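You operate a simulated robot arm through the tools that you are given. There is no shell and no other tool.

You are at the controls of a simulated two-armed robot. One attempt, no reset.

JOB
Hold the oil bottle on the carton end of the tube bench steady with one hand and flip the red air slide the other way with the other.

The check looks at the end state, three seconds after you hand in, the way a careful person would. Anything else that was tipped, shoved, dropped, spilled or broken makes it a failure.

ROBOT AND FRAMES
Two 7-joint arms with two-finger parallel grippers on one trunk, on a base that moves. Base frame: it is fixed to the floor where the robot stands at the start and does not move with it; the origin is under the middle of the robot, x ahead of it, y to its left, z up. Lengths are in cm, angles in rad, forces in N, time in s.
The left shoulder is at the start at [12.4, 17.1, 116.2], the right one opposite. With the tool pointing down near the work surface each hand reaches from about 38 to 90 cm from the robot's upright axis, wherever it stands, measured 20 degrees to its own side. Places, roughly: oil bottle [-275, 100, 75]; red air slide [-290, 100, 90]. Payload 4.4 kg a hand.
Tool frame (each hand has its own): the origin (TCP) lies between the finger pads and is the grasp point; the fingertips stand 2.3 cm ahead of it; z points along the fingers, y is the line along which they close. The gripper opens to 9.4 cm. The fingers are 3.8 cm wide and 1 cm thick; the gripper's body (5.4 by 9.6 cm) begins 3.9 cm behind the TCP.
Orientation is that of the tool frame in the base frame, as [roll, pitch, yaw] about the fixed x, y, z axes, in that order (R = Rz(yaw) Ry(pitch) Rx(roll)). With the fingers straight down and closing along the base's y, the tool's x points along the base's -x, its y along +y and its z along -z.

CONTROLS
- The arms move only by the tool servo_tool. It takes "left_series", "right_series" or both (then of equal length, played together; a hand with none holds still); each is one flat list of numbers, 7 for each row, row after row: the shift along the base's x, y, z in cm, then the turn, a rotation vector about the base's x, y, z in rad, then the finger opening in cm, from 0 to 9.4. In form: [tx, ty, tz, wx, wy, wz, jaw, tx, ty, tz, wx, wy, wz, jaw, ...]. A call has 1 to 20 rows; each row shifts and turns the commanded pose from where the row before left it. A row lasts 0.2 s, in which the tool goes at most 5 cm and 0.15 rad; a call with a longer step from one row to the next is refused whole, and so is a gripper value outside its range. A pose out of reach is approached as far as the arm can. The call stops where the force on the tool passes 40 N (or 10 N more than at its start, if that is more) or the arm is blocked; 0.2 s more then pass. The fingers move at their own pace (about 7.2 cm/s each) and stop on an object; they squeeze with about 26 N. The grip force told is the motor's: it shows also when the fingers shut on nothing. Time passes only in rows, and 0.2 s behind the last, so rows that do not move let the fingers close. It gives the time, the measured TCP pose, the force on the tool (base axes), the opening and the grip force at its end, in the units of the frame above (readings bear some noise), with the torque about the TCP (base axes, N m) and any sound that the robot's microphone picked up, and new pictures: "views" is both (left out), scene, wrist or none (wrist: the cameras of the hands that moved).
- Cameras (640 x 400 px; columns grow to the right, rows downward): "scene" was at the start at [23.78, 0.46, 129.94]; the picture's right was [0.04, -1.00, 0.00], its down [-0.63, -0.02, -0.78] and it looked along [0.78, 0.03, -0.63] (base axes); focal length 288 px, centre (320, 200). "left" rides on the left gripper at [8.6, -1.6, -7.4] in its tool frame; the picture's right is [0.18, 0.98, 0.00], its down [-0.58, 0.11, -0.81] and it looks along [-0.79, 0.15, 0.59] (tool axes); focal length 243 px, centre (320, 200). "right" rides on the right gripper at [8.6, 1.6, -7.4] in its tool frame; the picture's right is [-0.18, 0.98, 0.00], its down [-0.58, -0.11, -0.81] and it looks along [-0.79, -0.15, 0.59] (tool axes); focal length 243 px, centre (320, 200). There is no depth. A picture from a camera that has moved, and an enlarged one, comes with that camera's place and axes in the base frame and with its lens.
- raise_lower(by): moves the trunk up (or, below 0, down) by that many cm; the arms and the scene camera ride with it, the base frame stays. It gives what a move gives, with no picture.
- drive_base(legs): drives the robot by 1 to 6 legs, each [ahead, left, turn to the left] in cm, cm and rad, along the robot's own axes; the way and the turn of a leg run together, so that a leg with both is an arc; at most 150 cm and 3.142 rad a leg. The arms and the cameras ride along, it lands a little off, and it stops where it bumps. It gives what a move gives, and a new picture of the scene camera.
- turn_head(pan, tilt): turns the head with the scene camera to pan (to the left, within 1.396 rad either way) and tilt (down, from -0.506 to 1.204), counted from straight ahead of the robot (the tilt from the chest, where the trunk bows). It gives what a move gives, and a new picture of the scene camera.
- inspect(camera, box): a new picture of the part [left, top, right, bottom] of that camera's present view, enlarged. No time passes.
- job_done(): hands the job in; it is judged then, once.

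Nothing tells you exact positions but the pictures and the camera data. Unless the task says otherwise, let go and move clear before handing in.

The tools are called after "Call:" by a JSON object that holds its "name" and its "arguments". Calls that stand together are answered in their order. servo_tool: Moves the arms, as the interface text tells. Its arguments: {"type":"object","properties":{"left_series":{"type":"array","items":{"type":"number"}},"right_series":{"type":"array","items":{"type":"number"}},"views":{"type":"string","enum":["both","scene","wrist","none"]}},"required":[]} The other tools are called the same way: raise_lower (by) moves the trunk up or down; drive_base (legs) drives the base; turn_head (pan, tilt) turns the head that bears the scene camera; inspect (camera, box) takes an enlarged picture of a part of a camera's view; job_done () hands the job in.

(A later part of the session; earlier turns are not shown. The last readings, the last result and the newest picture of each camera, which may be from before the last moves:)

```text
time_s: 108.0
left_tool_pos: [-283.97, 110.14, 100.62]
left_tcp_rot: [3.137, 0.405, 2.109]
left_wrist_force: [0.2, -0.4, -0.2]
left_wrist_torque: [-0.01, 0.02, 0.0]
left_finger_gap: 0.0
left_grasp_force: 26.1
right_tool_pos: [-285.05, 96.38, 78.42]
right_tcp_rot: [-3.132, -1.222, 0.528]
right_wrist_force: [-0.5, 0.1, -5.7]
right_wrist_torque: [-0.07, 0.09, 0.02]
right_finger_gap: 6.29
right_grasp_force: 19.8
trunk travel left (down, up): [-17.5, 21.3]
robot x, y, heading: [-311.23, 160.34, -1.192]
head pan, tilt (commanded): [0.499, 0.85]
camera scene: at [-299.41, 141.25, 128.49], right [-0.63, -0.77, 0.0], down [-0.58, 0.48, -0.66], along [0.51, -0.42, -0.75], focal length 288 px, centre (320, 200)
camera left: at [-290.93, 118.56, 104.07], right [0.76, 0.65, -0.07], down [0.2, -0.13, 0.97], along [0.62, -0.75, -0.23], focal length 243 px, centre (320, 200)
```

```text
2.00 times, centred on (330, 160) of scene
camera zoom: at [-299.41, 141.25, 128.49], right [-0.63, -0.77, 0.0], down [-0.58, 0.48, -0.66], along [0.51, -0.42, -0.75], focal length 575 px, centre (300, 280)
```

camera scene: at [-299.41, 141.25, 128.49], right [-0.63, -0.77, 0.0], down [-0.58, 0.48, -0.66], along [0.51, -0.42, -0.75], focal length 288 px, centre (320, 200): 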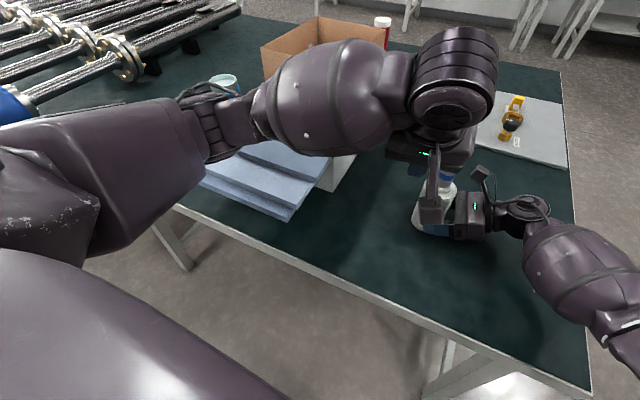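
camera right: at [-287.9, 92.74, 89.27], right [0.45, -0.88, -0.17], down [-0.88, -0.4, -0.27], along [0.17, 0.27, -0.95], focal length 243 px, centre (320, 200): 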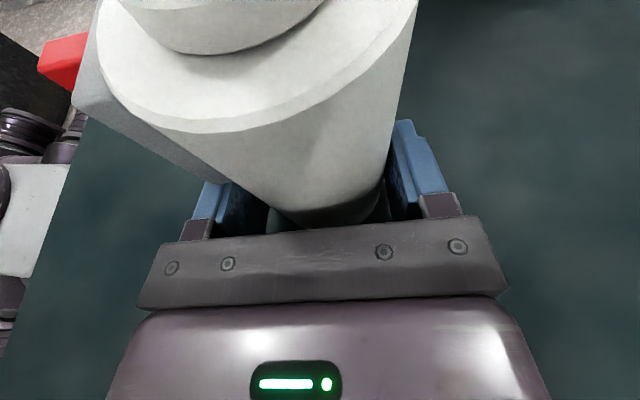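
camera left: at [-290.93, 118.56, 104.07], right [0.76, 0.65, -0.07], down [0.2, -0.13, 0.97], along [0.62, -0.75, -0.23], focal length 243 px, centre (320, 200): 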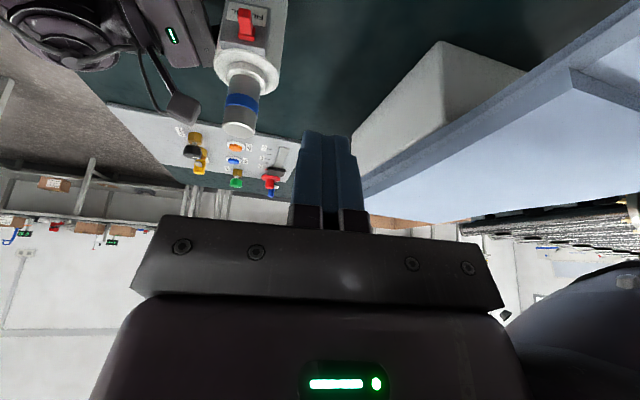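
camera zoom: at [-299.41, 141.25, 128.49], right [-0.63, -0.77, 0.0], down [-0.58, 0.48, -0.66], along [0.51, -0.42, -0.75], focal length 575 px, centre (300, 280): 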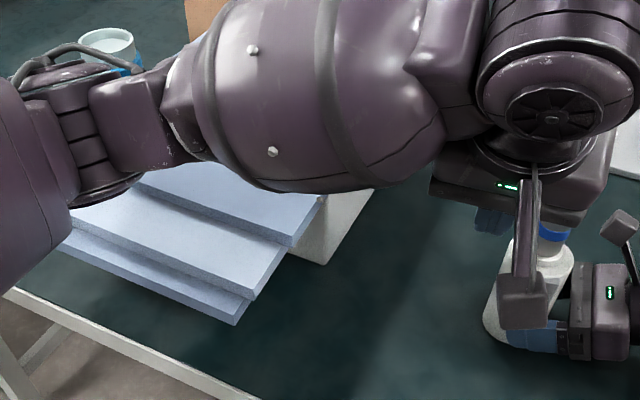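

I want to find what the left arm touched. I'll look further left along the left upper arm and elbow.

Call:
{"name": "turn_head", "arguments": {"pan": 1.1, "tilt": 0.8}}

Call:
{"name": "turn_head", "arguments": {"pan": 0.5, "tilt": 0.6}}

```text
time_s: 109.0
left_tool_pos: [-283.95, 110.12, 100.7]
left_tcp_rot: [3.137, 0.409, 2.108]
left_wrist_force: [-0.3, -0.3, 0.5]
left_wrist_torque: [0.03, 0.03, 0.0]
left_finger_gap: 0.01
left_grasp_force: 26.3
right_tool_pos: [-285.02, 96.09, 78.73]
right_tcp_rot: [-3.138, -1.222, 0.534]
right_wrist_force: [0.7, -0.7, 0.3]
right_wrist_torque: [-0.2, -0.19, 0.01]
right_finger_gap: 6.3
right_grasp_force: 19.6
trunk travel left (down, up): [-17.5, 21.3]
robot x, y, heading: [-310.97, 160.18, -1.186]
head pan, tilt (commanded): [1.1, 0.799]
camera scene: at [-297.44, 145.54, 128.92], right [-0.09, -1.0, 0.0], down [-0.71, 0.06, -0.7], along [0.69, -0.06, -0.72], focal length 288 px, centre (320, 200)
```

scene: 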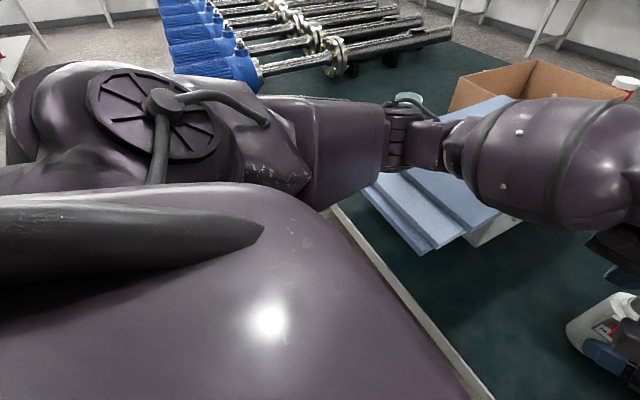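

```text
time_s: 110.0
left_tool_pos: [-284.01, 110.04, 100.57]
left_tcp_rot: [3.135, 0.409, 2.109]
left_wrist_force: [-0.3, 0.2, 0.0]
left_wrist_torque: [0.0, -0.02, 0.0]
left_finger_gap: 0.0
left_grasp_force: 25.9
right_tool_pos: [-285.06, 96.3, 78.6]
right_tcp_rot: [-3.137, -1.221, 0.533]
right_wrist_force: [0.9, -2.7, 1.9]
right_wrist_torque: [-0.37, -0.21, -0.03]
right_finger_gap: 6.31
right_grasp_force: 20.4
trunk travel left (down, up): [-17.5, 21.3]
robot x, y, heading: [-311.23, 160.12, -1.189]
head pan, tilt (commanded): [0.499, 0.6]
camera scene: at [-298.64, 140.64, 130.61], right [-0.63, -0.77, 0.0], down [-0.44, 0.36, -0.82], along [0.64, -0.52, -0.57], focal length 288 px, centre (320, 200)
```

scene: 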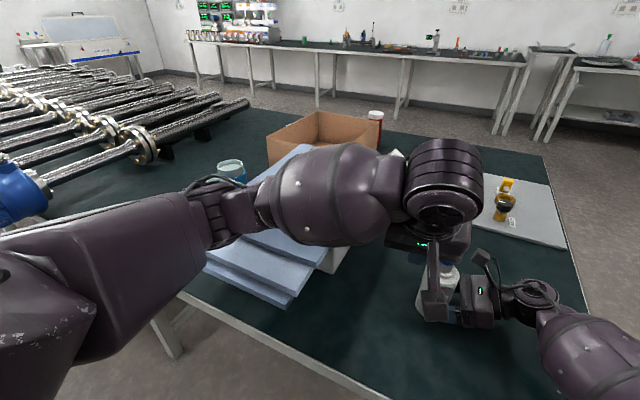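

The left forearm is well above the lids (its underside near z 104), so the stop probably came from the arm moving too fast in an awkward folded pose. The right hand is back at its place with little force. I'll check the bottle before trying again slowly.

Call:
{"name": "turn_head", "arguments": {"pan": 0.1, "tilt": 0.85}}

Call:
{"name": "inspect", "arguments": {"camera": "scene", "box": [220, 80, 420, 240]}}

Call:
{"name": "inspect", "arguments": {"camera": "right", "box": [0, 0, 640, 400]}}

Call:
{"name": "inspect", "arguments": {"camera": "left", "box": [180, 0, 340, 160]}}

```text
time_s: 110.9
left_tool_pos: [-284.05, 110.04, 100.71]
left_tcp_rot: [3.137, 0.408, 2.11]
left_wrist_force: [0.0, 0.3, -0.5]
left_wrist_torque: [0.0, 0.0, 0.0]
left_finger_gap: 0.0
left_grasp_force: 26.2
right_tool_pos: [-284.99, 96.24, 78.71]
right_tcp_rot: [-3.136, -1.222, 0.533]
right_wrist_force: [1.0, -1.1, 1.1]
right_wrist_torque: [-0.33, -0.15, -0.03]
right_finger_gap: 6.3
right_grasp_force: 19.7
trunk travel left (down, up): [-17.5, 21.3]
robot x, y, heading: [-311.22, 160.06, -1.185]
head pan, tilt (commanded): [0.099, 0.85]
camera scene: at [-301.83, 139.32, 128.52], right [-0.89, -0.47, 0.0], down [-0.35, 0.66, -0.66], along [0.31, -0.58, -0.75], focal length 288 px, centre (320, 200)
```

scene: 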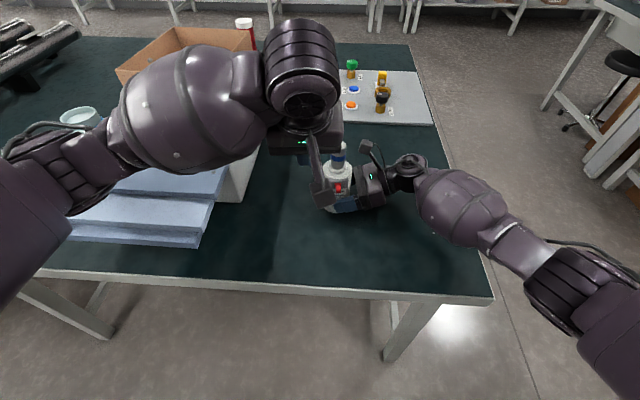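

```text
2.50 times, centred on (320, 160) of scene
camera zoom: at [-301.83, 139.32, 128.52], right [-0.89, -0.47, 0.0], down [-0.35, 0.66, -0.66], along [0.31, -0.58, -0.75], focal length 719 px, centre (320, 300)
```

zoom: 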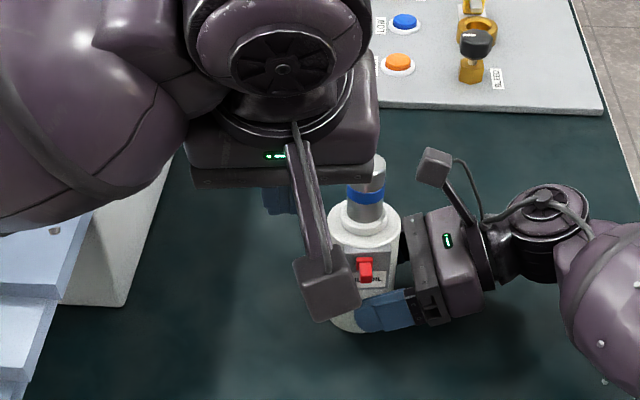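

```text
1.00 times, centred on (320, 200) of right (not enlarged: the box is as wide or as high as the picture)
camera zoom: at [-287.71, 92.65, 89.23], right [0.45, -0.88, -0.17], down [-0.88, -0.4, -0.27], along [0.17, 0.28, -0.95], focal length 243 px, centre (320, 200)
```

zoom: 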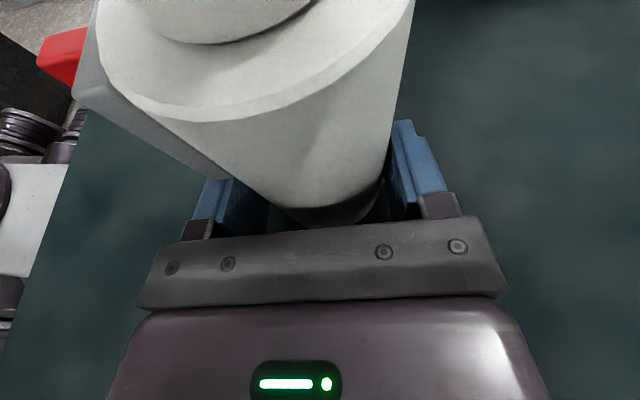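

```text
2.50 times, centred on (260, 80) of left
camera zoom: at [-290.95, 118.57, 104.13], right [0.76, 0.65, -0.07], down [0.2, -0.13, 0.97], along [0.62, -0.75, -0.23], focal length 606 px, centre (470, 500)
```

zoom: 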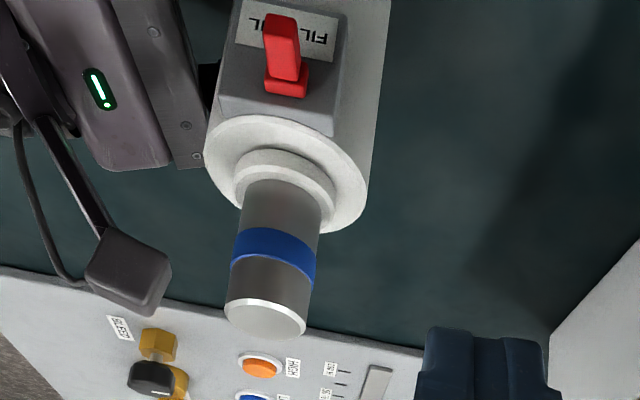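

The bottle is upright and still held as before. I'll try lowering the left hand very slowly (0.4 cm per row).

Call:
{"name": "servo_tool", "arguments": {"left_series": [0, 0, -0.4, 0, 0, 0, 0, 0, 0, -0.4, 0, 0, 0, 0, 0, 0, -0.4, 0, 0, 0, 0, 0, 0, -0.4, 0, 0, 0, 0, 0, 0, -0.4, 0, 0, 0, 0], "views": "scene"}}

```text
time_s: 112.1
left_tool_pos: [-283.75, 109.61, 100.44]
left_tcp_rot: [3.136, 0.445, 2.111]
left_wrist_force: [0.0, 0.4, -0.6]
left_wrist_torque: [0.06, 0.03, 0.01]
left_finger_gap: 0.02
left_grasp_force: 26.3
right_tool_pos: [-285.14, 96.11, 79.37]
right_tcp_rot: [3.12, -1.223, 0.555]
right_wrist_force: [0.4, -1.1, -4.7]
right_wrist_torque: [0.02, 0.08, -0.04]
right_finger_gap: 6.3
right_grasp_force: 20.1
trunk travel left (down, up): [-17.5, 21.3]
robot x, y, heading: [-311.29, 160.28, -1.185]
head pan, tilt (commanded): [0.099, 0.85]
camera scene: at [-302.17, 139.47, 128.85], right [-0.89, -0.46, 0.0], down [-0.35, 0.67, -0.66], along [0.31, -0.58, -0.75], focal length 288 px, centre (320, 200)
```

scene: 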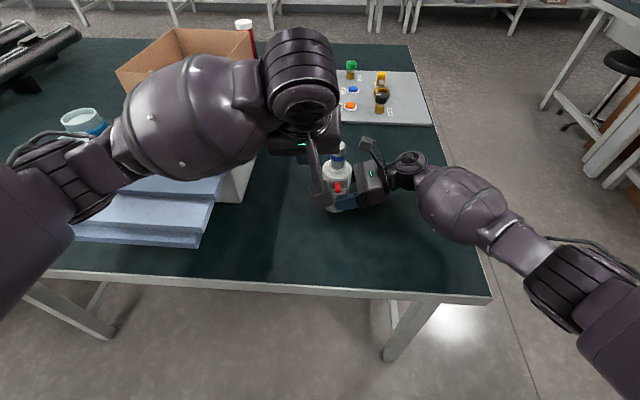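

The arm is truly resting on something (the body is lifted again), so I back the left hand up at once.

Call:
{"name": "servo_tool", "arguments": {"left_series": [0, 0, 0.8, 0, 0, 0, 0, 0, 0, 1.2, 0, 0, 0, 0, 0, 0, 1.5, 0, 0, 0, 0, 0, 0, 1.5, 0, 0, 0, 0, 0, 0, 0, 0, 0, 0, 0, 0, 0, 0, 0, 0, 0, 0], "views": "scene"}}

Call:
{"name": "inspect", "arguments": {"camera": "scene", "box": [0, 80, 240, 260]}}

```text
time_s: 112.8
left_tool_pos: [-284.14, 110.24, 100.42]
left_tcp_rot: [3.133, 0.391, 2.105]
left_wrist_force: [0.8, 0.1, -0.1]
left_wrist_torque: [0.0, 0.01, 0.0]
left_finger_gap: 0.0
left_grasp_force: 26.4
right_tool_pos: [-285.14, 96.44, 78.07]
right_tcp_rot: [-3.11, -1.226, 0.512]
right_wrist_force: [-2.2, 1.9, -2.8]
right_wrist_torque: [-0.28, -0.2, 0.06]
right_finger_gap: 6.32
right_grasp_force: 19.8
trunk travel left (down, up): [-17.5, 21.3]
robot x, y, heading: [-311.11, 160.15, -1.188]
head pan, tilt (commanded): [0.099, 0.85]
heard: snap
stopped in row 3 (right hand): the force on the tool passed its limit at 54 N (the readings are from after the stop); the commanded pose is now the measured one
camera scene: at [-301.86, 139.12, 128.2], right [-0.89, -0.46, 0.0], down [-0.35, 0.67, -0.66], along [0.31, -0.58, -0.75], focal length 288 px, centre (320, 200)
```

scene: 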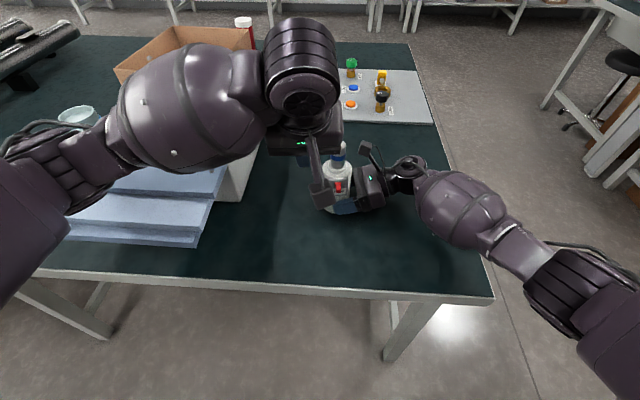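

```text
2.22 times, centred on (120, 170) of scene
camera zoom: at [-301.86, 139.12, 128.2], right [-0.89, -0.46, 0.0], down [-0.35, 0.67, -0.66], along [0.31, -0.58, -0.75], focal length 639 px, centre (764, 267)
```

zoom: 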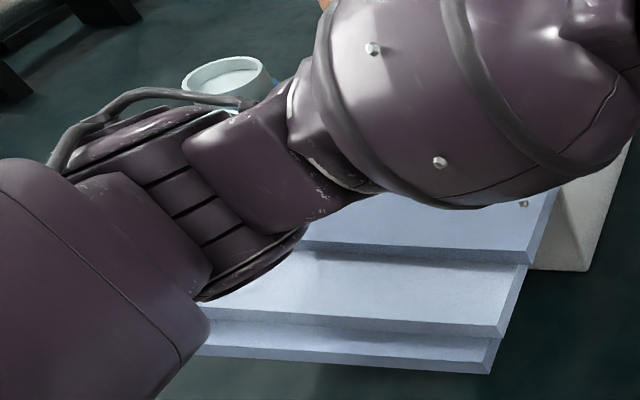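

There was a "snap" and a brief 54 N knock on the right hand as the body dropped back. I must look at the bottle closely now.

Call:
{"name": "inspect", "arguments": {"camera": "left", "box": [180, 0, 340, 160]}}

Call:
{"name": "inspect", "arguments": {"camera": "scene", "box": [300, 120, 420, 230]}}

Call:
{"name": "inspect", "arguments": {"camera": "right", "box": [0, 0, 640, 400]}}

```text
2.50 times, centred on (260, 80) of left
camera zoom: at [-291.07, 118.65, 103.95], right [0.76, 0.65, -0.06], down [0.2, -0.15, 0.97], along [0.62, -0.74, -0.24], focal length 606 px, centre (470, 500)
```

zoom: 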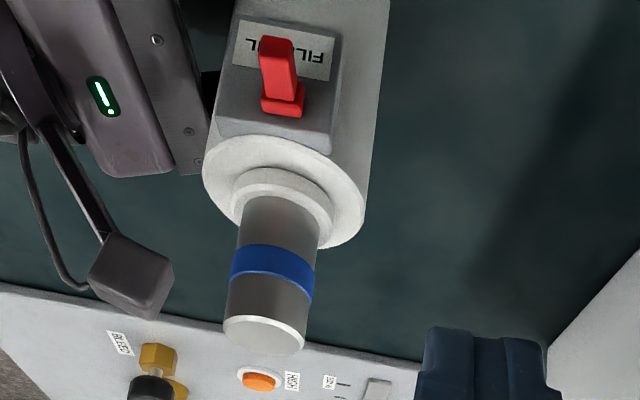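

```text
3.64 times, centred on (360, 175) of scene
camera zoom: at [-301.86, 139.12, 128.2], right [-0.89, -0.46, 0.0], down [-0.35, 0.67, -0.66], along [0.31, -0.58, -0.75], focal length 1046 px, centre (174, 291)
```

zoom: 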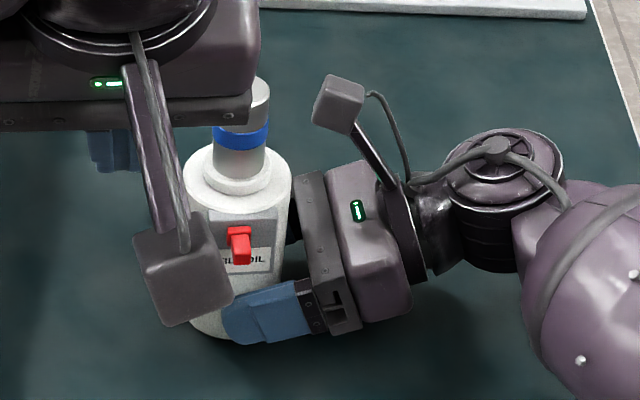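

```text
1.00 times, centred on (320, 200) of right (not enlarged: the box is as wide or as high as the picture)
camera zoom: at [-287.78, 92.77, 88.62], right [0.45, -0.87, -0.18], down [-0.88, -0.4, -0.27], along [0.17, 0.29, -0.94], focal length 243 px, centre (320, 200)
```

zoom: 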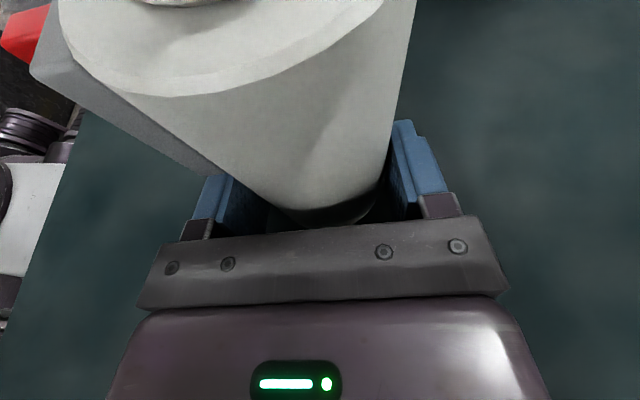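

Call:
{"name": "inspect", "arguments": {"camera": "left", "box": [230, 0, 275, 45]}}

Call:
{"name": "inspect", "arguments": {"camera": "scene", "box": [315, 160, 365, 225]}}

```text
8.89 times, centred on (252, 22) of left
camera zoom: at [-291.07, 118.65, 103.95], right [0.76, 0.65, -0.06], down [0.2, -0.15, 0.97], along [0.62, -0.74, -0.24], focal length 2157 px, centre (920, 1778)
```

zoom: 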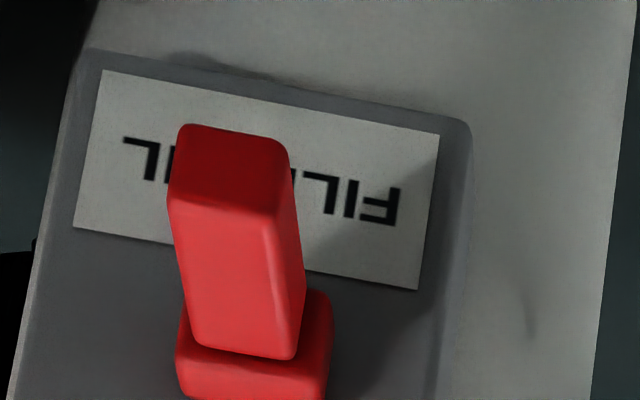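

```text
6.15 times, centred on (340, 192) of scene
camera zoom: at [-301.86, 139.12, 128.2], right [-0.89, -0.46, 0.0], down [-0.35, 0.67, -0.66], along [0.31, -0.58, -0.75], focal length 1770 px, centre (197, 246)
```

zoom: 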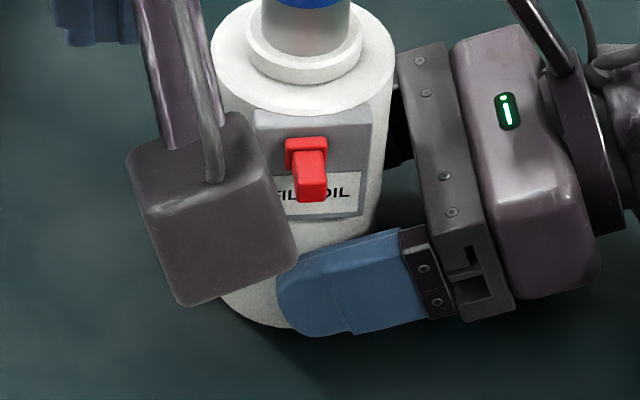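

The slide hasn't moved and the bottle stands. I'll let the sway die out with idle rows, then read everything again.

Call:
{"name": "servo_tool", "arguments": {"left_series": [0, 0, 0, 0, 0, 0, 0, 0, 0, 0, 0, 0, 0, 0, 0, 0, 0, 0, 0, 0, 0, 0, 0, 0, 0, 0, 0, 0, 0, 0, 0, 0, 0, 0, 0], "views": "both"}}

```text
time_s: 114.0
left_tool_pos: [-284.09, 110.25, 101.01]
left_tcp_rot: [3.134, 0.4, 2.105]
left_wrist_force: [-0.1, -0.4, 0.0]
left_wrist_torque: [-0.02, 0.0, 0.04]
left_finger_gap: 0.0
left_grasp_force: 26.7
right_tool_pos: [-285.07, 96.38, 78.82]
right_tcp_rot: [-3.135, -1.228, 0.534]
right_wrist_force: [1.3, -1.3, -2.6]
right_wrist_torque: [0.27, 0.08, -0.04]
right_finger_gap: 6.28
right_grasp_force: 19.7
trunk travel left (down, up): [-17.5, 21.3]
robot x, y, heading: [-311.46, 160.7, -1.185]
head pan, tilt (commanded): [0.099, 0.85]
camera scene: at [-301.95, 139.4, 128.51], right [-0.89, -0.46, 0.0], down [-0.35, 0.67, -0.66], along [0.31, -0.58, -0.75], focal length 288 px, centre (320, 200)
camera left: at [-291.1, 118.76, 104.56], right [0.76, 0.65, -0.07], down [0.2, -0.14, 0.97], along [0.62, -0.75, -0.24], focal length 243 px, centre (320, 200)
```

scene: 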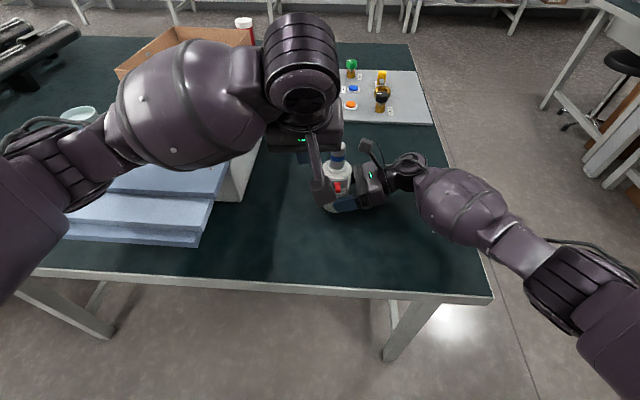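
left: 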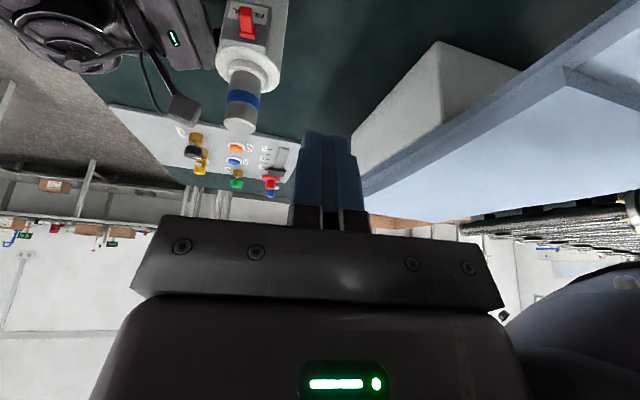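

I need to find what the left arm is touching. I'll enlarge parts of the left wrist view and the scene near the left forearm.

Call:
{"name": "inspect", "arguments": {"camera": "left", "box": [440, 180, 640, 400]}}

Call:
{"name": "inspect", "arguments": {"camera": "scene", "box": [0, 0, 340, 260]}}

```text
1.82 times, centred on (540, 290) of left
camera zoom: at [-291.1, 118.76, 104.56], right [0.76, 0.65, -0.07], down [0.2, -0.14, 0.97], along [0.62, -0.75, -0.24], focal length 441 px, centre (-80, 36)
```

zoom: 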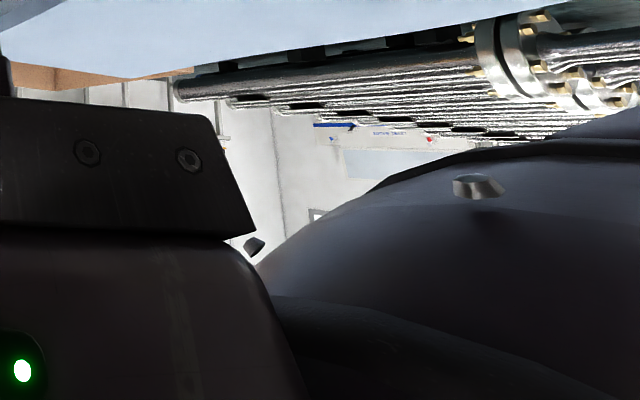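

```text
1.54 times, centred on (170, 130) of scene
camera zoom: at [-301.95, 139.4, 128.51], right [-0.89, -0.46, 0.0], down [-0.35, 0.67, -0.66], along [0.31, -0.58, -0.75], focal length 443 px, centre (551, 308)
```

zoom: 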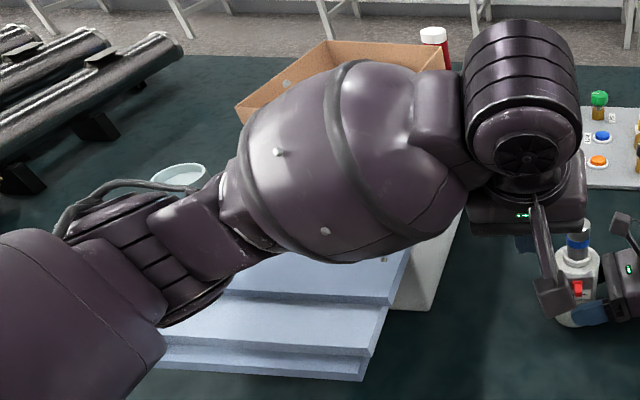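

The left arm seems to be at the edge of what it can do there, so I'll stop forcing it. First I set the bottle down fully: lower the right hand by a couple of millimetres until its load is gone.

Call:
{"name": "servo_tool", "arguments": {"left_series": [0, 0, 0.8, 0, 0, 0, 0, 0, 0, 0.8, 0, 0, 0, 0, 0, 0, 0, 0, 0, 0, 0], "right_series": [0, 0, -0.1, 0, 0, 0, 5.5, 0, 0, 0, 0, 0, 0, 5.5, 0, 0, 0, 0, 0, 0, 5.5], "views": "scene"}}

```text
time_s: 114.8
left_tool_pos: [-284.13, 110.19, 102.69]
left_tcp_rot: [3.133, 0.4, 2.109]
left_wrist_force: [-0.9, 0.2, 0.0]
left_wrist_torque: [-0.01, 0.01, -0.01]
left_finger_gap: 0.0
left_grasp_force: 26.0
right_tool_pos: [-284.96, 96.37, 78.99]
right_tcp_rot: [-3.14, -1.227, 0.539]
right_wrist_force: [1.0, -0.4, 0.7]
right_wrist_torque: [-0.22, -0.36, -0.09]
right_finger_gap: 6.3
right_grasp_force: 19.9
trunk travel left (down, up): [-17.5, 21.3]
robot x, y, heading: [-311.36, 160.65, -1.187]
head pan, tilt (commanded): [0.099, 0.85]
camera scene: at [-301.98, 139.45, 128.53], right [-0.89, -0.46, 0.0], down [-0.35, 0.67, -0.66], along [0.31, -0.58, -0.75], focal length 288 px, centre (320, 200)
```

scene: 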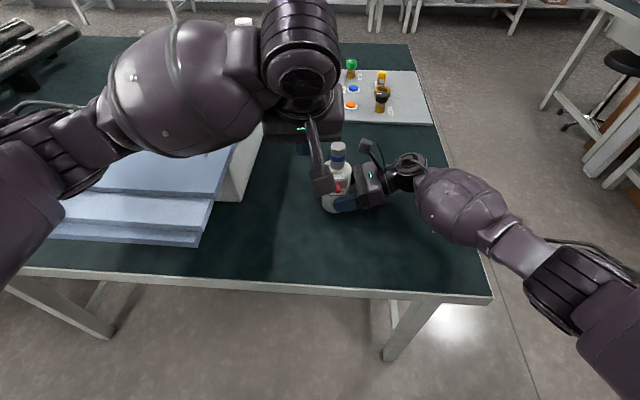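

Load on the right hand is now about zero. Let me check whether the bottle stands flat before opening.

Call:
{"name": "inspect", "arguments": {"camera": "scene", "box": [305, 130, 405, 220]}}

Call:
{"name": "inspect", "arguments": {"camera": "right", "box": [0, 0, 640, 400]}}

```text
4.44 times, centred on (355, 175) of scene
camera zoom: at [-301.98, 139.45, 128.53], right [-0.89, -0.46, 0.0], down [-0.35, 0.67, -0.66], along [0.31, -0.58, -0.75], focal length 1278 px, centre (164, 311)
```

zoom: 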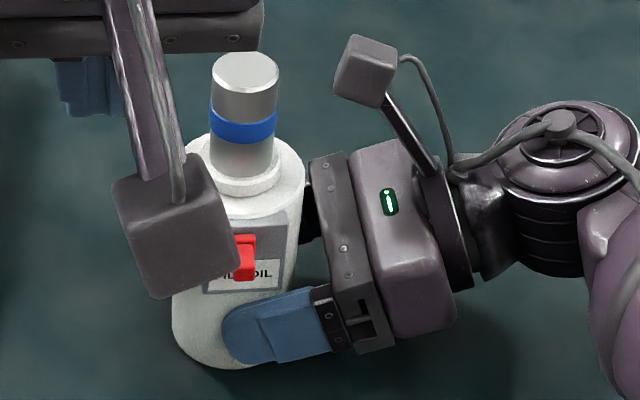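

```text
1.00 times, centred on (320, 200) of right (not enlarged: the box is as wide or as high as the picture)
camera zoom: at [-287.77, 92.8, 89.47], right [0.45, -0.87, -0.17], down [-0.87, -0.4, -0.28], along [0.17, 0.28, -0.95], focal length 243 px, centre (320, 200)
```

zoom: 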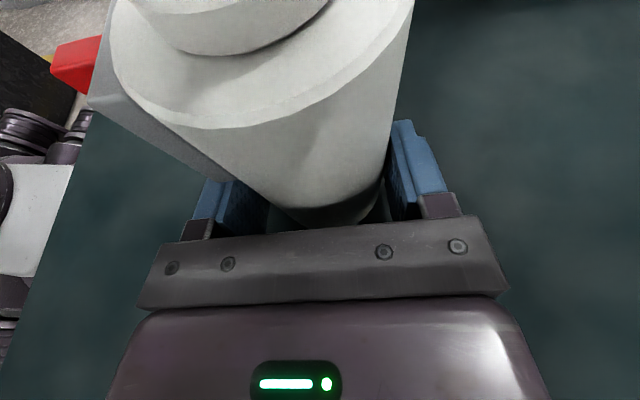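

The bottle stands essentially upright. I'll open the right jaws gradually and back the right hand straight out to the right, so I can reposition for a better left-arm reach.

Call:
{"name": "servo_tool", "arguments": {"right_series": [0, 0, 0, 0, 0, 0, 6.2, 0, 0, 0, 0, 0, 0, 6.5, 0, 0, 0, 0, 0, 0, 7.0, 0, 0, 0, 0, 0, 0, 8.2, 0, 0, 0, 0, 0, 0, 9.4, 0, 0, 0, 0, 0, 0, 9.4], "views": "both"}}

Call:
{"name": "inspect", "arguments": {"camera": "scene", "box": [305, 130, 405, 220]}}

```text
time_s: 116.2
left_tool_pos: [-284.15, 110.29, 102.64]
left_tcp_rot: [3.133, 0.4, 2.108]
left_wrist_force: [0.3, -0.5, 0.1]
left_wrist_torque: [0.0, 0.02, 0.0]
left_finger_gap: 0.01
left_grasp_force: 25.7
right_tool_pos: [-285.04, 96.41, 78.85]
right_tcp_rot: [-3.136, -1.226, 0.539]
right_wrist_force: [-0.7, 1.2, -0.3]
right_wrist_torque: [0.06, -0.03, 0.04]
right_finger_gap: 9.41
right_grasp_force: 0.0
trunk travel left (down, up): [-17.5, 21.3]
robot x, y, heading: [-311.23, 160.17, -1.19]
head pan, tilt (commanded): [0.099, 0.85]
camera scene: at [-301.96, 139.43, 128.52], right [-0.89, -0.46, 0.0], down [-0.35, 0.67, -0.66], along [0.31, -0.58, -0.75], focal length 288 px, centre (320, 200)
camera right: at [-287.77, 92.79, 89.41], right [0.45, -0.87, -0.17], down [-0.87, -0.4, -0.27], along [0.17, 0.28, -0.95], focal length 243 px, centre (320, 200)
```

scene: 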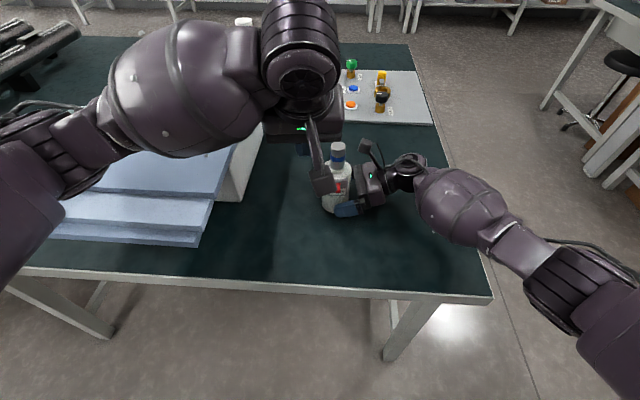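
right: 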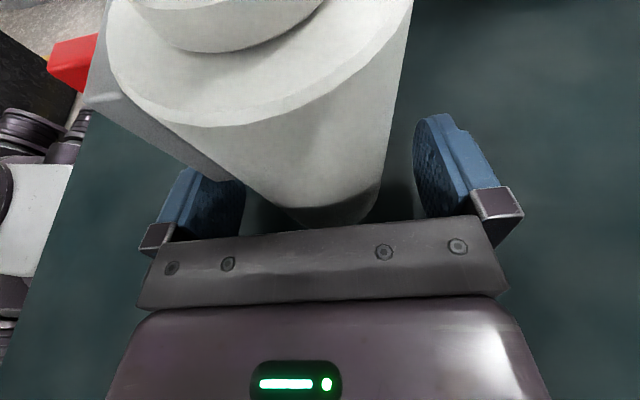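

```text
4.44 times, centred on (355, 175) of scene
camera zoom: at [-301.96, 139.43, 128.52], right [-0.89, -0.46, 0.0], down [-0.35, 0.67, -0.66], along [0.31, -0.58, -0.75], focal length 1278 px, centre (164, 311)
```

zoom: 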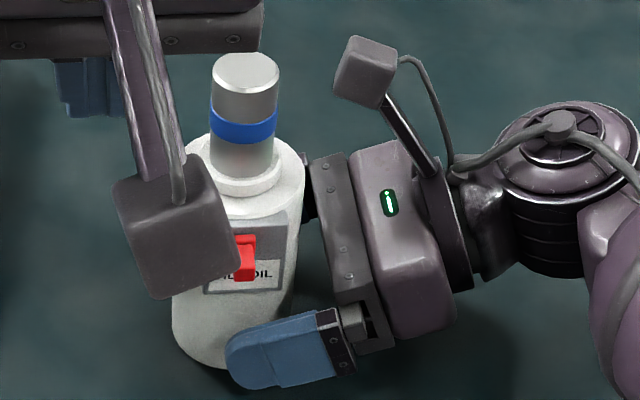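

The bottle is free and standing. Now I back the right hand away to the right and lift both hands clear.

Call:
{"name": "servo_tool", "arguments": {"right_series": [-1.4, -0.82, 0, 0, 0, 0, 9.4, -1.4, -0.82, 0, 0, 0, 0, 9.4, -1.4, -0.82, 0, 0, 0, 0, 9.4, -1.4, -0.82, 0, 0, 0, 0, 9.4, -1.4, -0.82, 0, 0, 0, 0, 9.4, -1.4, -0.82, 0, 0, 0, 0, 9.4, -1.4, -0.82, 1, 0, 0, 0, 9.4, -1.4, -0.82, 2, 0, 0, 0, 9.4, 0, 0, 2.5, 0, 0, 0, 9.4, 0, 0, 2.5, 0, 0, 0, 9.4], "left_series": [0, 0, 0.5, 0, 0, 0, 0, 0, 0, 1, 0, 0, 0, 0, 0, 0, 1, 0, 0, 0, 0, -0.2, 0.4, 1, 0, 0, 0, 0, -0.4, 0.7, 1, 0, 0, 0, 0, -0.4, 0.7, 1, 0, 0, 0, 0, -0.4, 0.7, 0.5, 0, 0, 0, 0, 0, 0, 0, 0, 0, 0, 0, 0, 0, 0, 0, 0, 0, 0, 0, 0, 0, 0, 0, 0, 0], "views": "both"}}

```text
time_s: 118.4
left_tool_pos: [-285.54, 112.77, 108.65]
left_tcp_rot: [3.134, 0.401, 2.109]
left_wrist_force: [-0.4, 0.5, -0.2]
left_wrist_torque: [-0.01, 0.0, 0.0]
left_finger_gap: 0.0
left_grasp_force: 26.5
right_tool_pos: [-296.17, 89.92, 86.8]
right_tcp_rot: [-3.138, -1.227, 0.54]
right_wrist_force: [0.3, 0.0, 1.0]
right_wrist_torque: [0.0, -0.01, 0.02]
right_finger_gap: 9.43
right_grasp_force: 0.0
trunk travel left (down, up): [-17.5, 21.3]
robot x, y, heading: [-311.37, 160.4, -1.185]
head pan, tilt (commanded): [0.099, 0.85]
camera scene: at [-301.98, 139.46, 128.53], right [-0.89, -0.46, 0.0], down [-0.35, 0.67, -0.66], along [0.31, -0.58, -0.75], focal length 288 px, centre (320, 200)
camera right: at [-298.95, 86.26, 97.43], right [0.45, -0.87, -0.17], down [-0.87, -0.4, -0.28], along [0.17, 0.28, -0.95], focal length 243 px, centre (320, 200)
camera left: at [-292.54, 121.3, 112.24], right [0.76, 0.65, -0.07], down [0.2, -0.14, 0.97], along [0.62, -0.75, -0.23], focal length 243 px, centre (320, 200)
```

scene: 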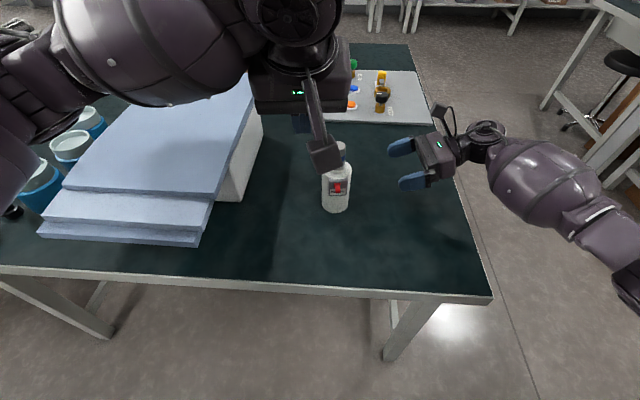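
right: 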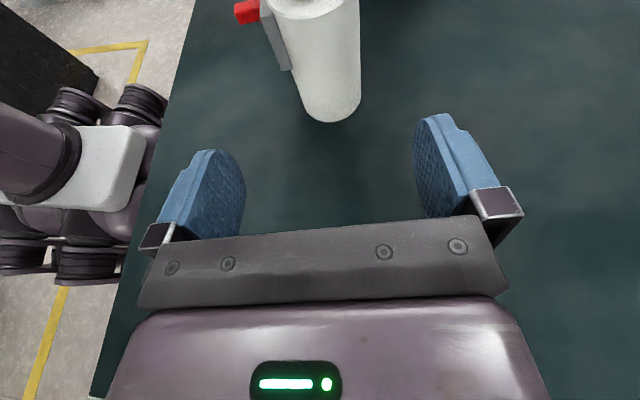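
left: 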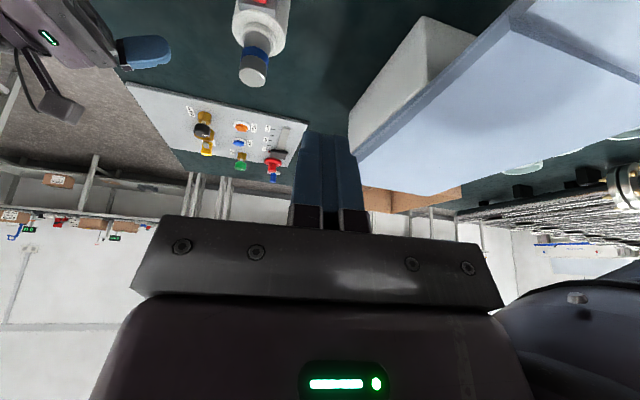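

Both hands are clear and the bottle is standing. I'll check the jars, lids and small metal parts for any damage from that "snap".

Call:
{"name": "inspect", "arguments": {"camera": "scene", "box": [0, 80, 270, 260]}}

Call:
{"name": "inspect", "arguments": {"camera": "scene", "box": [310, 135, 360, 220]}}

```text
2.22 times, centred on (135, 170) of scene
camera zoom: at [-301.98, 139.46, 128.53], right [-0.89, -0.46, 0.0], down [-0.35, 0.67, -0.66], along [0.31, -0.58, -0.75], focal length 639 px, centre (731, 267)
```

zoom: 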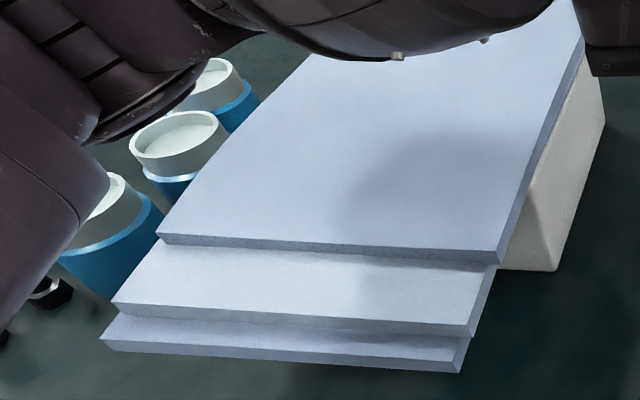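

```text
4.71 times, centred on (335, 178) of scene
camera zoom: at [-301.98, 139.46, 128.53], right [-0.89, -0.46, 0.0], down [-0.35, 0.67, -0.66], along [0.31, -0.58, -0.75], focal length 1354 px, centre (249, 306)
```

zoom: 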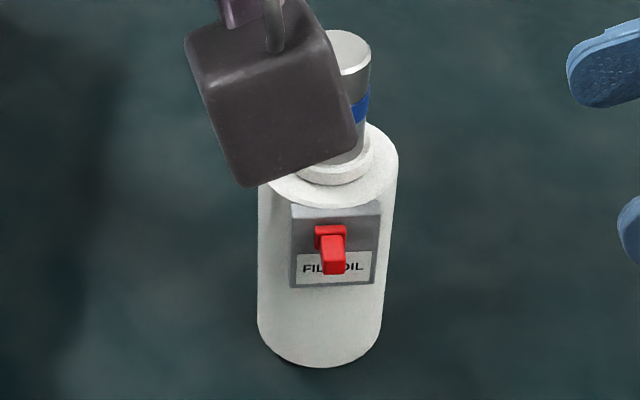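

Lids, jars and bottle all look intact, and the slide is still at its left position. I'll strafe the base 14 cm to the right so that the bottle lies in the left arm's comfortable zone.

Call:
{"name": "drive_base", "arguments": {"legs": [[0, -14, 0]]}}

Call:
{"name": "turn_head", "arguments": {"pan": 0.25, "tilt": 0.85}}

```text
time_s: 120.3
left_tool_pos: [-298.6, 107.57, 108.8]
left_tcp_rot: [3.134, 0.399, 2.106]
left_wrist_force: [-1.0, 0.0, 0.2]
left_wrist_torque: [0.01, -0.01, -0.03]
left_finger_gap: 0.01
left_grasp_force: 25.8
right_tool_pos: [-309.22, 84.51, 86.76]
right_tcp_rot: [-3.136, -1.227, 0.538]
right_wrist_force: [-1.0, 0.0, 1.1]
right_wrist_torque: [-0.01, -0.01, 0.03]
right_finger_gap: 9.41
right_grasp_force: 0.0
trunk travel left (down, up): [-17.5, 21.3]
robot x, y, heading: [-324.46, 155.46, -1.189]
head pan, tilt (commanded): [0.099, 0.85]
camera scene: at [-314.97, 134.18, 128.52], right [-0.89, -0.46, 0.0], down [-0.35, 0.67, -0.66], along [0.31, -0.58, -0.75], focal length 288 px, centre (320, 200)
```

scene: 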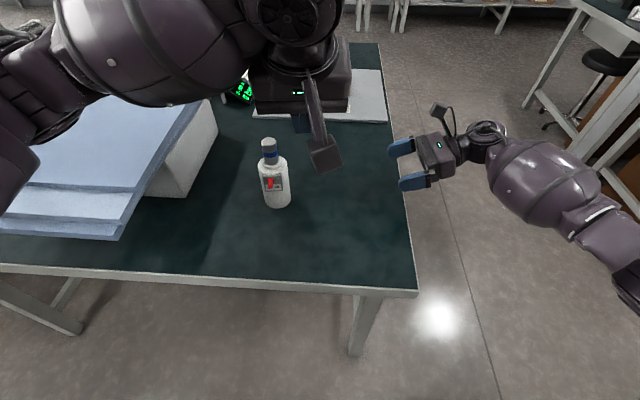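

```text
time_s: 121.0
left_tool_pos: [-298.54, 107.49, 108.73]
left_tcp_rot: [3.136, 0.4, 2.107]
left_wrist_force: [1.1, 0.1, 0.4]
left_wrist_torque: [0.03, 0.03, -0.01]
left_finger_gap: 0.01
left_grasp_force: 26.3
right_tool_pos: [-309.15, 84.68, 86.82]
right_tcp_rot: [-3.137, -1.227, 0.537]
right_wrist_force: [-0.2, 0.3, 0.5]
right_wrist_torque: [0.0, 0.02, -0.02]
right_finger_gap: 9.4
right_grasp_force: 0.0
trunk travel left (down, up): [-17.5, 21.3]
robot x, y, heading: [-324.4, 155.07, -1.184]
head pan, tilt (commanded): [0.25, 0.85]
camera scene: at [-313.94, 134.81, 128.52], right [-0.81, -0.59, 0.0], down [-0.44, 0.61, -0.66], along [0.39, -0.53, -0.75], focal length 288 px, centre (320, 200)
```

scene: 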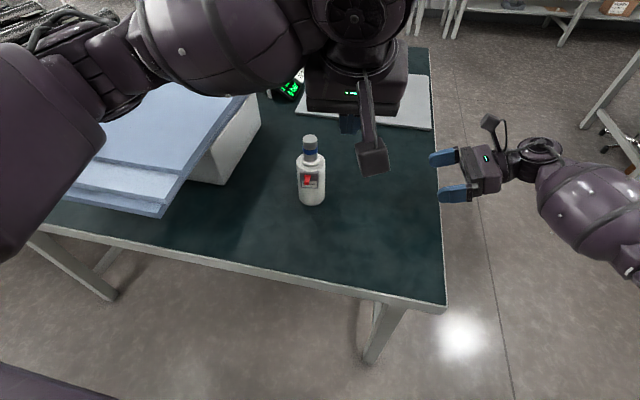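

Now I'll move the left hand over to the left of the bottle at height, then descend slowly in front of it as a test, with the right hand away from the bottle.

Call:
{"name": "servo_tool", "arguments": {"left_series": [2.0, 1.18, 0, 0, 0, 0, 0, 2.0, 1.18, 0, 0, 0, 0, 0, 2.0, 1.18, 0, 0, 0, 0, 0, 2.0, 1.18, 0, 0, 0, 0, 0, 2.0, 1.18, 0, 0, 0, 0, 0, 2.0, 1.18, 0, 0, 0, 0, 0], "views": "scene"}}

Call:
{"name": "servo_tool", "arguments": {"left_series": [0, 0, -1, 0, 0, 0, 0, 0, 0, -1, 0, 0, 0, 0, 0, 0, -1, 0, 0, 0, 0, 0, 0, -1, 0, 0, 0, 0, 0, 0, -1, 0, 0, 0, 0, 0, 0, -1, 0, 0, 0, 0], "views": "both"}}

```text
time_s: 122.4
left_tool_pos: [-286.68, 114.71, 108.62]
left_tcp_rot: [3.137, 0.399, 2.106]
left_wrist_force: [0.4, -0.4, 0.6]
left_wrist_torque: [0.0, 0.01, 0.0]
left_finger_gap: 0.0
left_grasp_force: 26.6
right_tool_pos: [-309.18, 84.61, 86.8]
right_tcp_rot: [-3.139, -1.227, 0.541]
right_wrist_force: [0.4, 0.5, 0.0]
right_wrist_torque: [0.04, -0.01, 0.02]
right_finger_gap: 9.41
right_grasp_force: 0.2
trunk travel left (down, up): [-17.5, 21.3]
robot x, y, heading: [-324.19, 155.15, -1.185]
head pan, tilt (commanded): [0.25, 0.85]
camera scene: at [-313.91, 134.87, 128.53], right [-0.81, -0.59, 0.0], down [-0.44, 0.61, -0.66], along [0.39, -0.53, -0.75], focal length 288 px, centre (320, 200)
```

scene: 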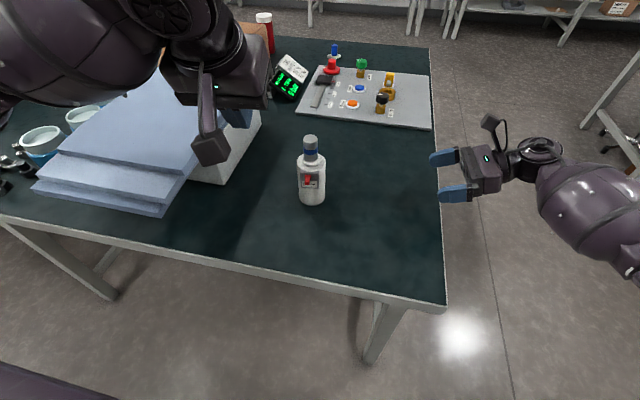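

```text
time_s: 123.8
left_tool_pos: [-286.7, 114.58, 102.45]
left_tcp_rot: [3.134, 0.399, 2.107]
left_wrist_force: [-0.4, -0.3, 0.2]
left_wrist_torque: [0.01, -0.02, 0.01]
left_finger_gap: 0.02
left_grasp_force: 26.3
right_tool_pos: [-309.38, 84.6, 86.72]
right_tcp_rot: [-3.137, -1.225, 0.537]
right_wrist_force: [-0.8, -1.2, 0.0]
right_wrist_torque: [0.06, 0.01, -0.04]
right_finger_gap: 9.38
right_grasp_force: 0.1
trunk travel left (down, up): [-17.5, 21.3]
robot x, y, heading: [-324.29, 155.03, -1.185]
head pan, tilt (commanded): [0.25, 0.85]
camera scene: at [-313.93, 134.8, 128.51], right [-0.81, -0.59, 0.0], down [-0.44, 0.61, -0.66], along [0.39, -0.53, -0.75], focal length 288 px, centre (320, 200)
camera left: at [-293.55, 123.1, 106.16], right [0.76, 0.65, -0.07], down [0.2, -0.14, 0.97], along [0.62, -0.75, -0.24], focal length 243 px, centre (320, 200)
```

scene: 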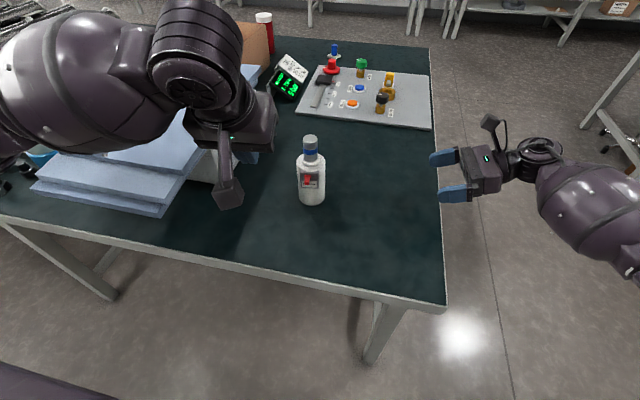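
left: 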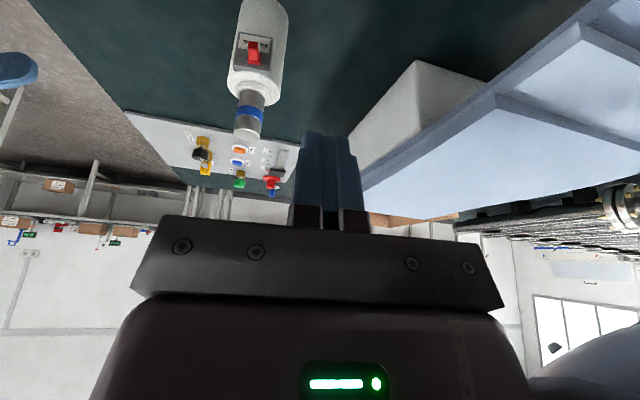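

Tracking is good and there is no sway. Continuing down slowly.

Call:
{"name": "servo_tool", "arguments": {"left_series": [0, 0, -0.8, 0, 0, 0, 0, 0, 0, -0.8, 0, 0, 0, 0, 0, 0, -0.8, 0, 0, 0, 0, 0, 0, -0.8, 0, 0, 0, 0, 0, 0, -0.8, 0, 0, 0, 0], "views": "both"}}

```text
time_s: 125.0
left_tool_pos: [-286.44, 114.48, 98.73]
left_tcp_rot: [3.136, 0.399, 2.106]
left_wrist_force: [0.0, -0.1, 0.0]
left_wrist_torque: [-0.01, -0.04, 0.01]
left_finger_gap: 0.0
left_grasp_force: 26.2
right_tool_pos: [-309.28, 84.56, 86.78]
right_tcp_rot: [-3.136, -1.225, 0.539]
right_wrist_force: [0.1, -0.5, 0.0]
right_wrist_torque: [0.0, 0.0, -0.02]
right_finger_gap: 9.38
right_grasp_force: 0.1
trunk travel left (down, up): [-17.5, 21.3]
robot x, y, heading: [-324.22, 155.43, -1.185]
head pan, tilt (commanded): [0.25, 0.85]
camera scene: at [-313.93, 134.81, 128.51], right [-0.81, -0.59, 0.0], down [-0.44, 0.61, -0.66], along [0.39, -0.53, -0.75], focal length 288 px, centre (320, 200)
camera left: at [-293.54, 123.06, 102.21], right [0.76, 0.65, -0.07], down [0.2, -0.14, 0.97], along [0.62, -0.75, -0.24], focal length 243 px, centre (320, 200)
```

scene: 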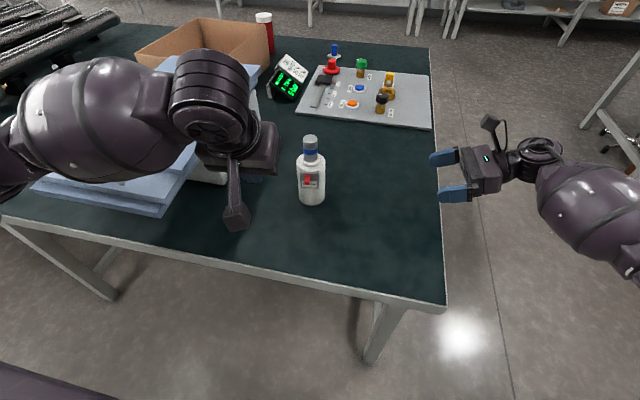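
left: 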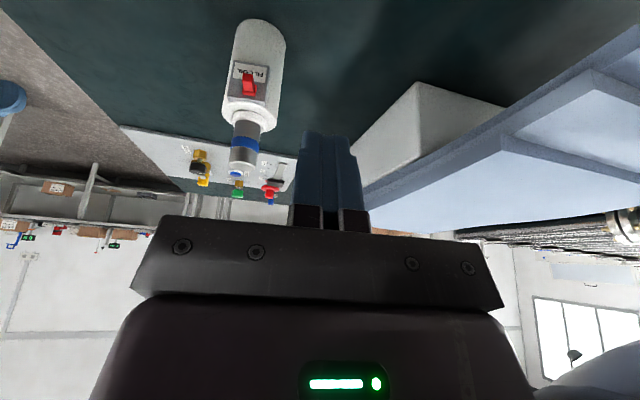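

Good so far (z 98.7, no sway). Continuing in small steps while watching for any lift of the body.

Call:
{"name": "servo_tool", "arguments": {"left_series": [0, 0, -0.7, 0, 0, 0, 0, 0, 0, -0.7, 0, 0, 0, 0, 0, 0, -0.7, 0, 0, 0, 0, 0, 0, -0.7, 0, 0, 0, 0], "views": "scene"}}

```text
time_s: 126.0
left_tool_pos: [-286.5, 114.56, 95.88]
left_tcp_rot: [3.134, 0.401, 2.107]
left_wrist_force: [0.4, -0.1, -0.5]
left_wrist_torque: [-0.01, -0.01, 0.03]
left_finger_gap: 0.01
left_grasp_force: 25.9
right_tool_pos: [-309.22, 84.55, 86.69]
right_tcp_rot: [-3.137, -1.227, 0.538]
right_wrist_force: [0.5, 0.2, -0.6]
right_wrist_torque: [-0.02, 0.04, -0.01]
right_finger_gap: 9.42
right_grasp_force: 0.1
trunk travel left (down, up): [-17.5, 21.3]
robot x, y, heading: [-324.49, 155.08, -1.185]
head pan, tilt (commanded): [0.25, 0.85]
camera scene: at [-313.93, 134.81, 128.51], right [-0.81, -0.59, 0.0], down [-0.44, 0.61, -0.66], along [0.39, -0.53, -0.75], focal length 288 px, centre (320, 200)
```

scene: 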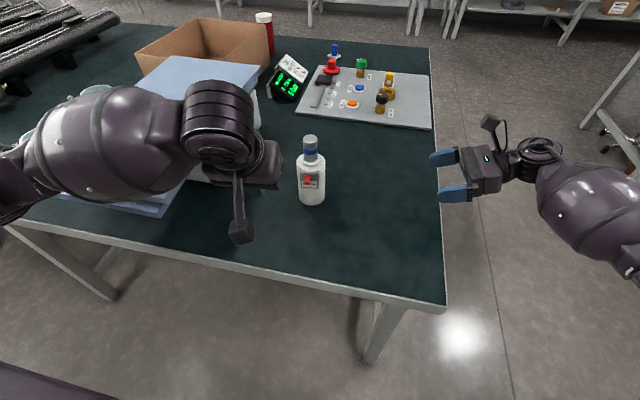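

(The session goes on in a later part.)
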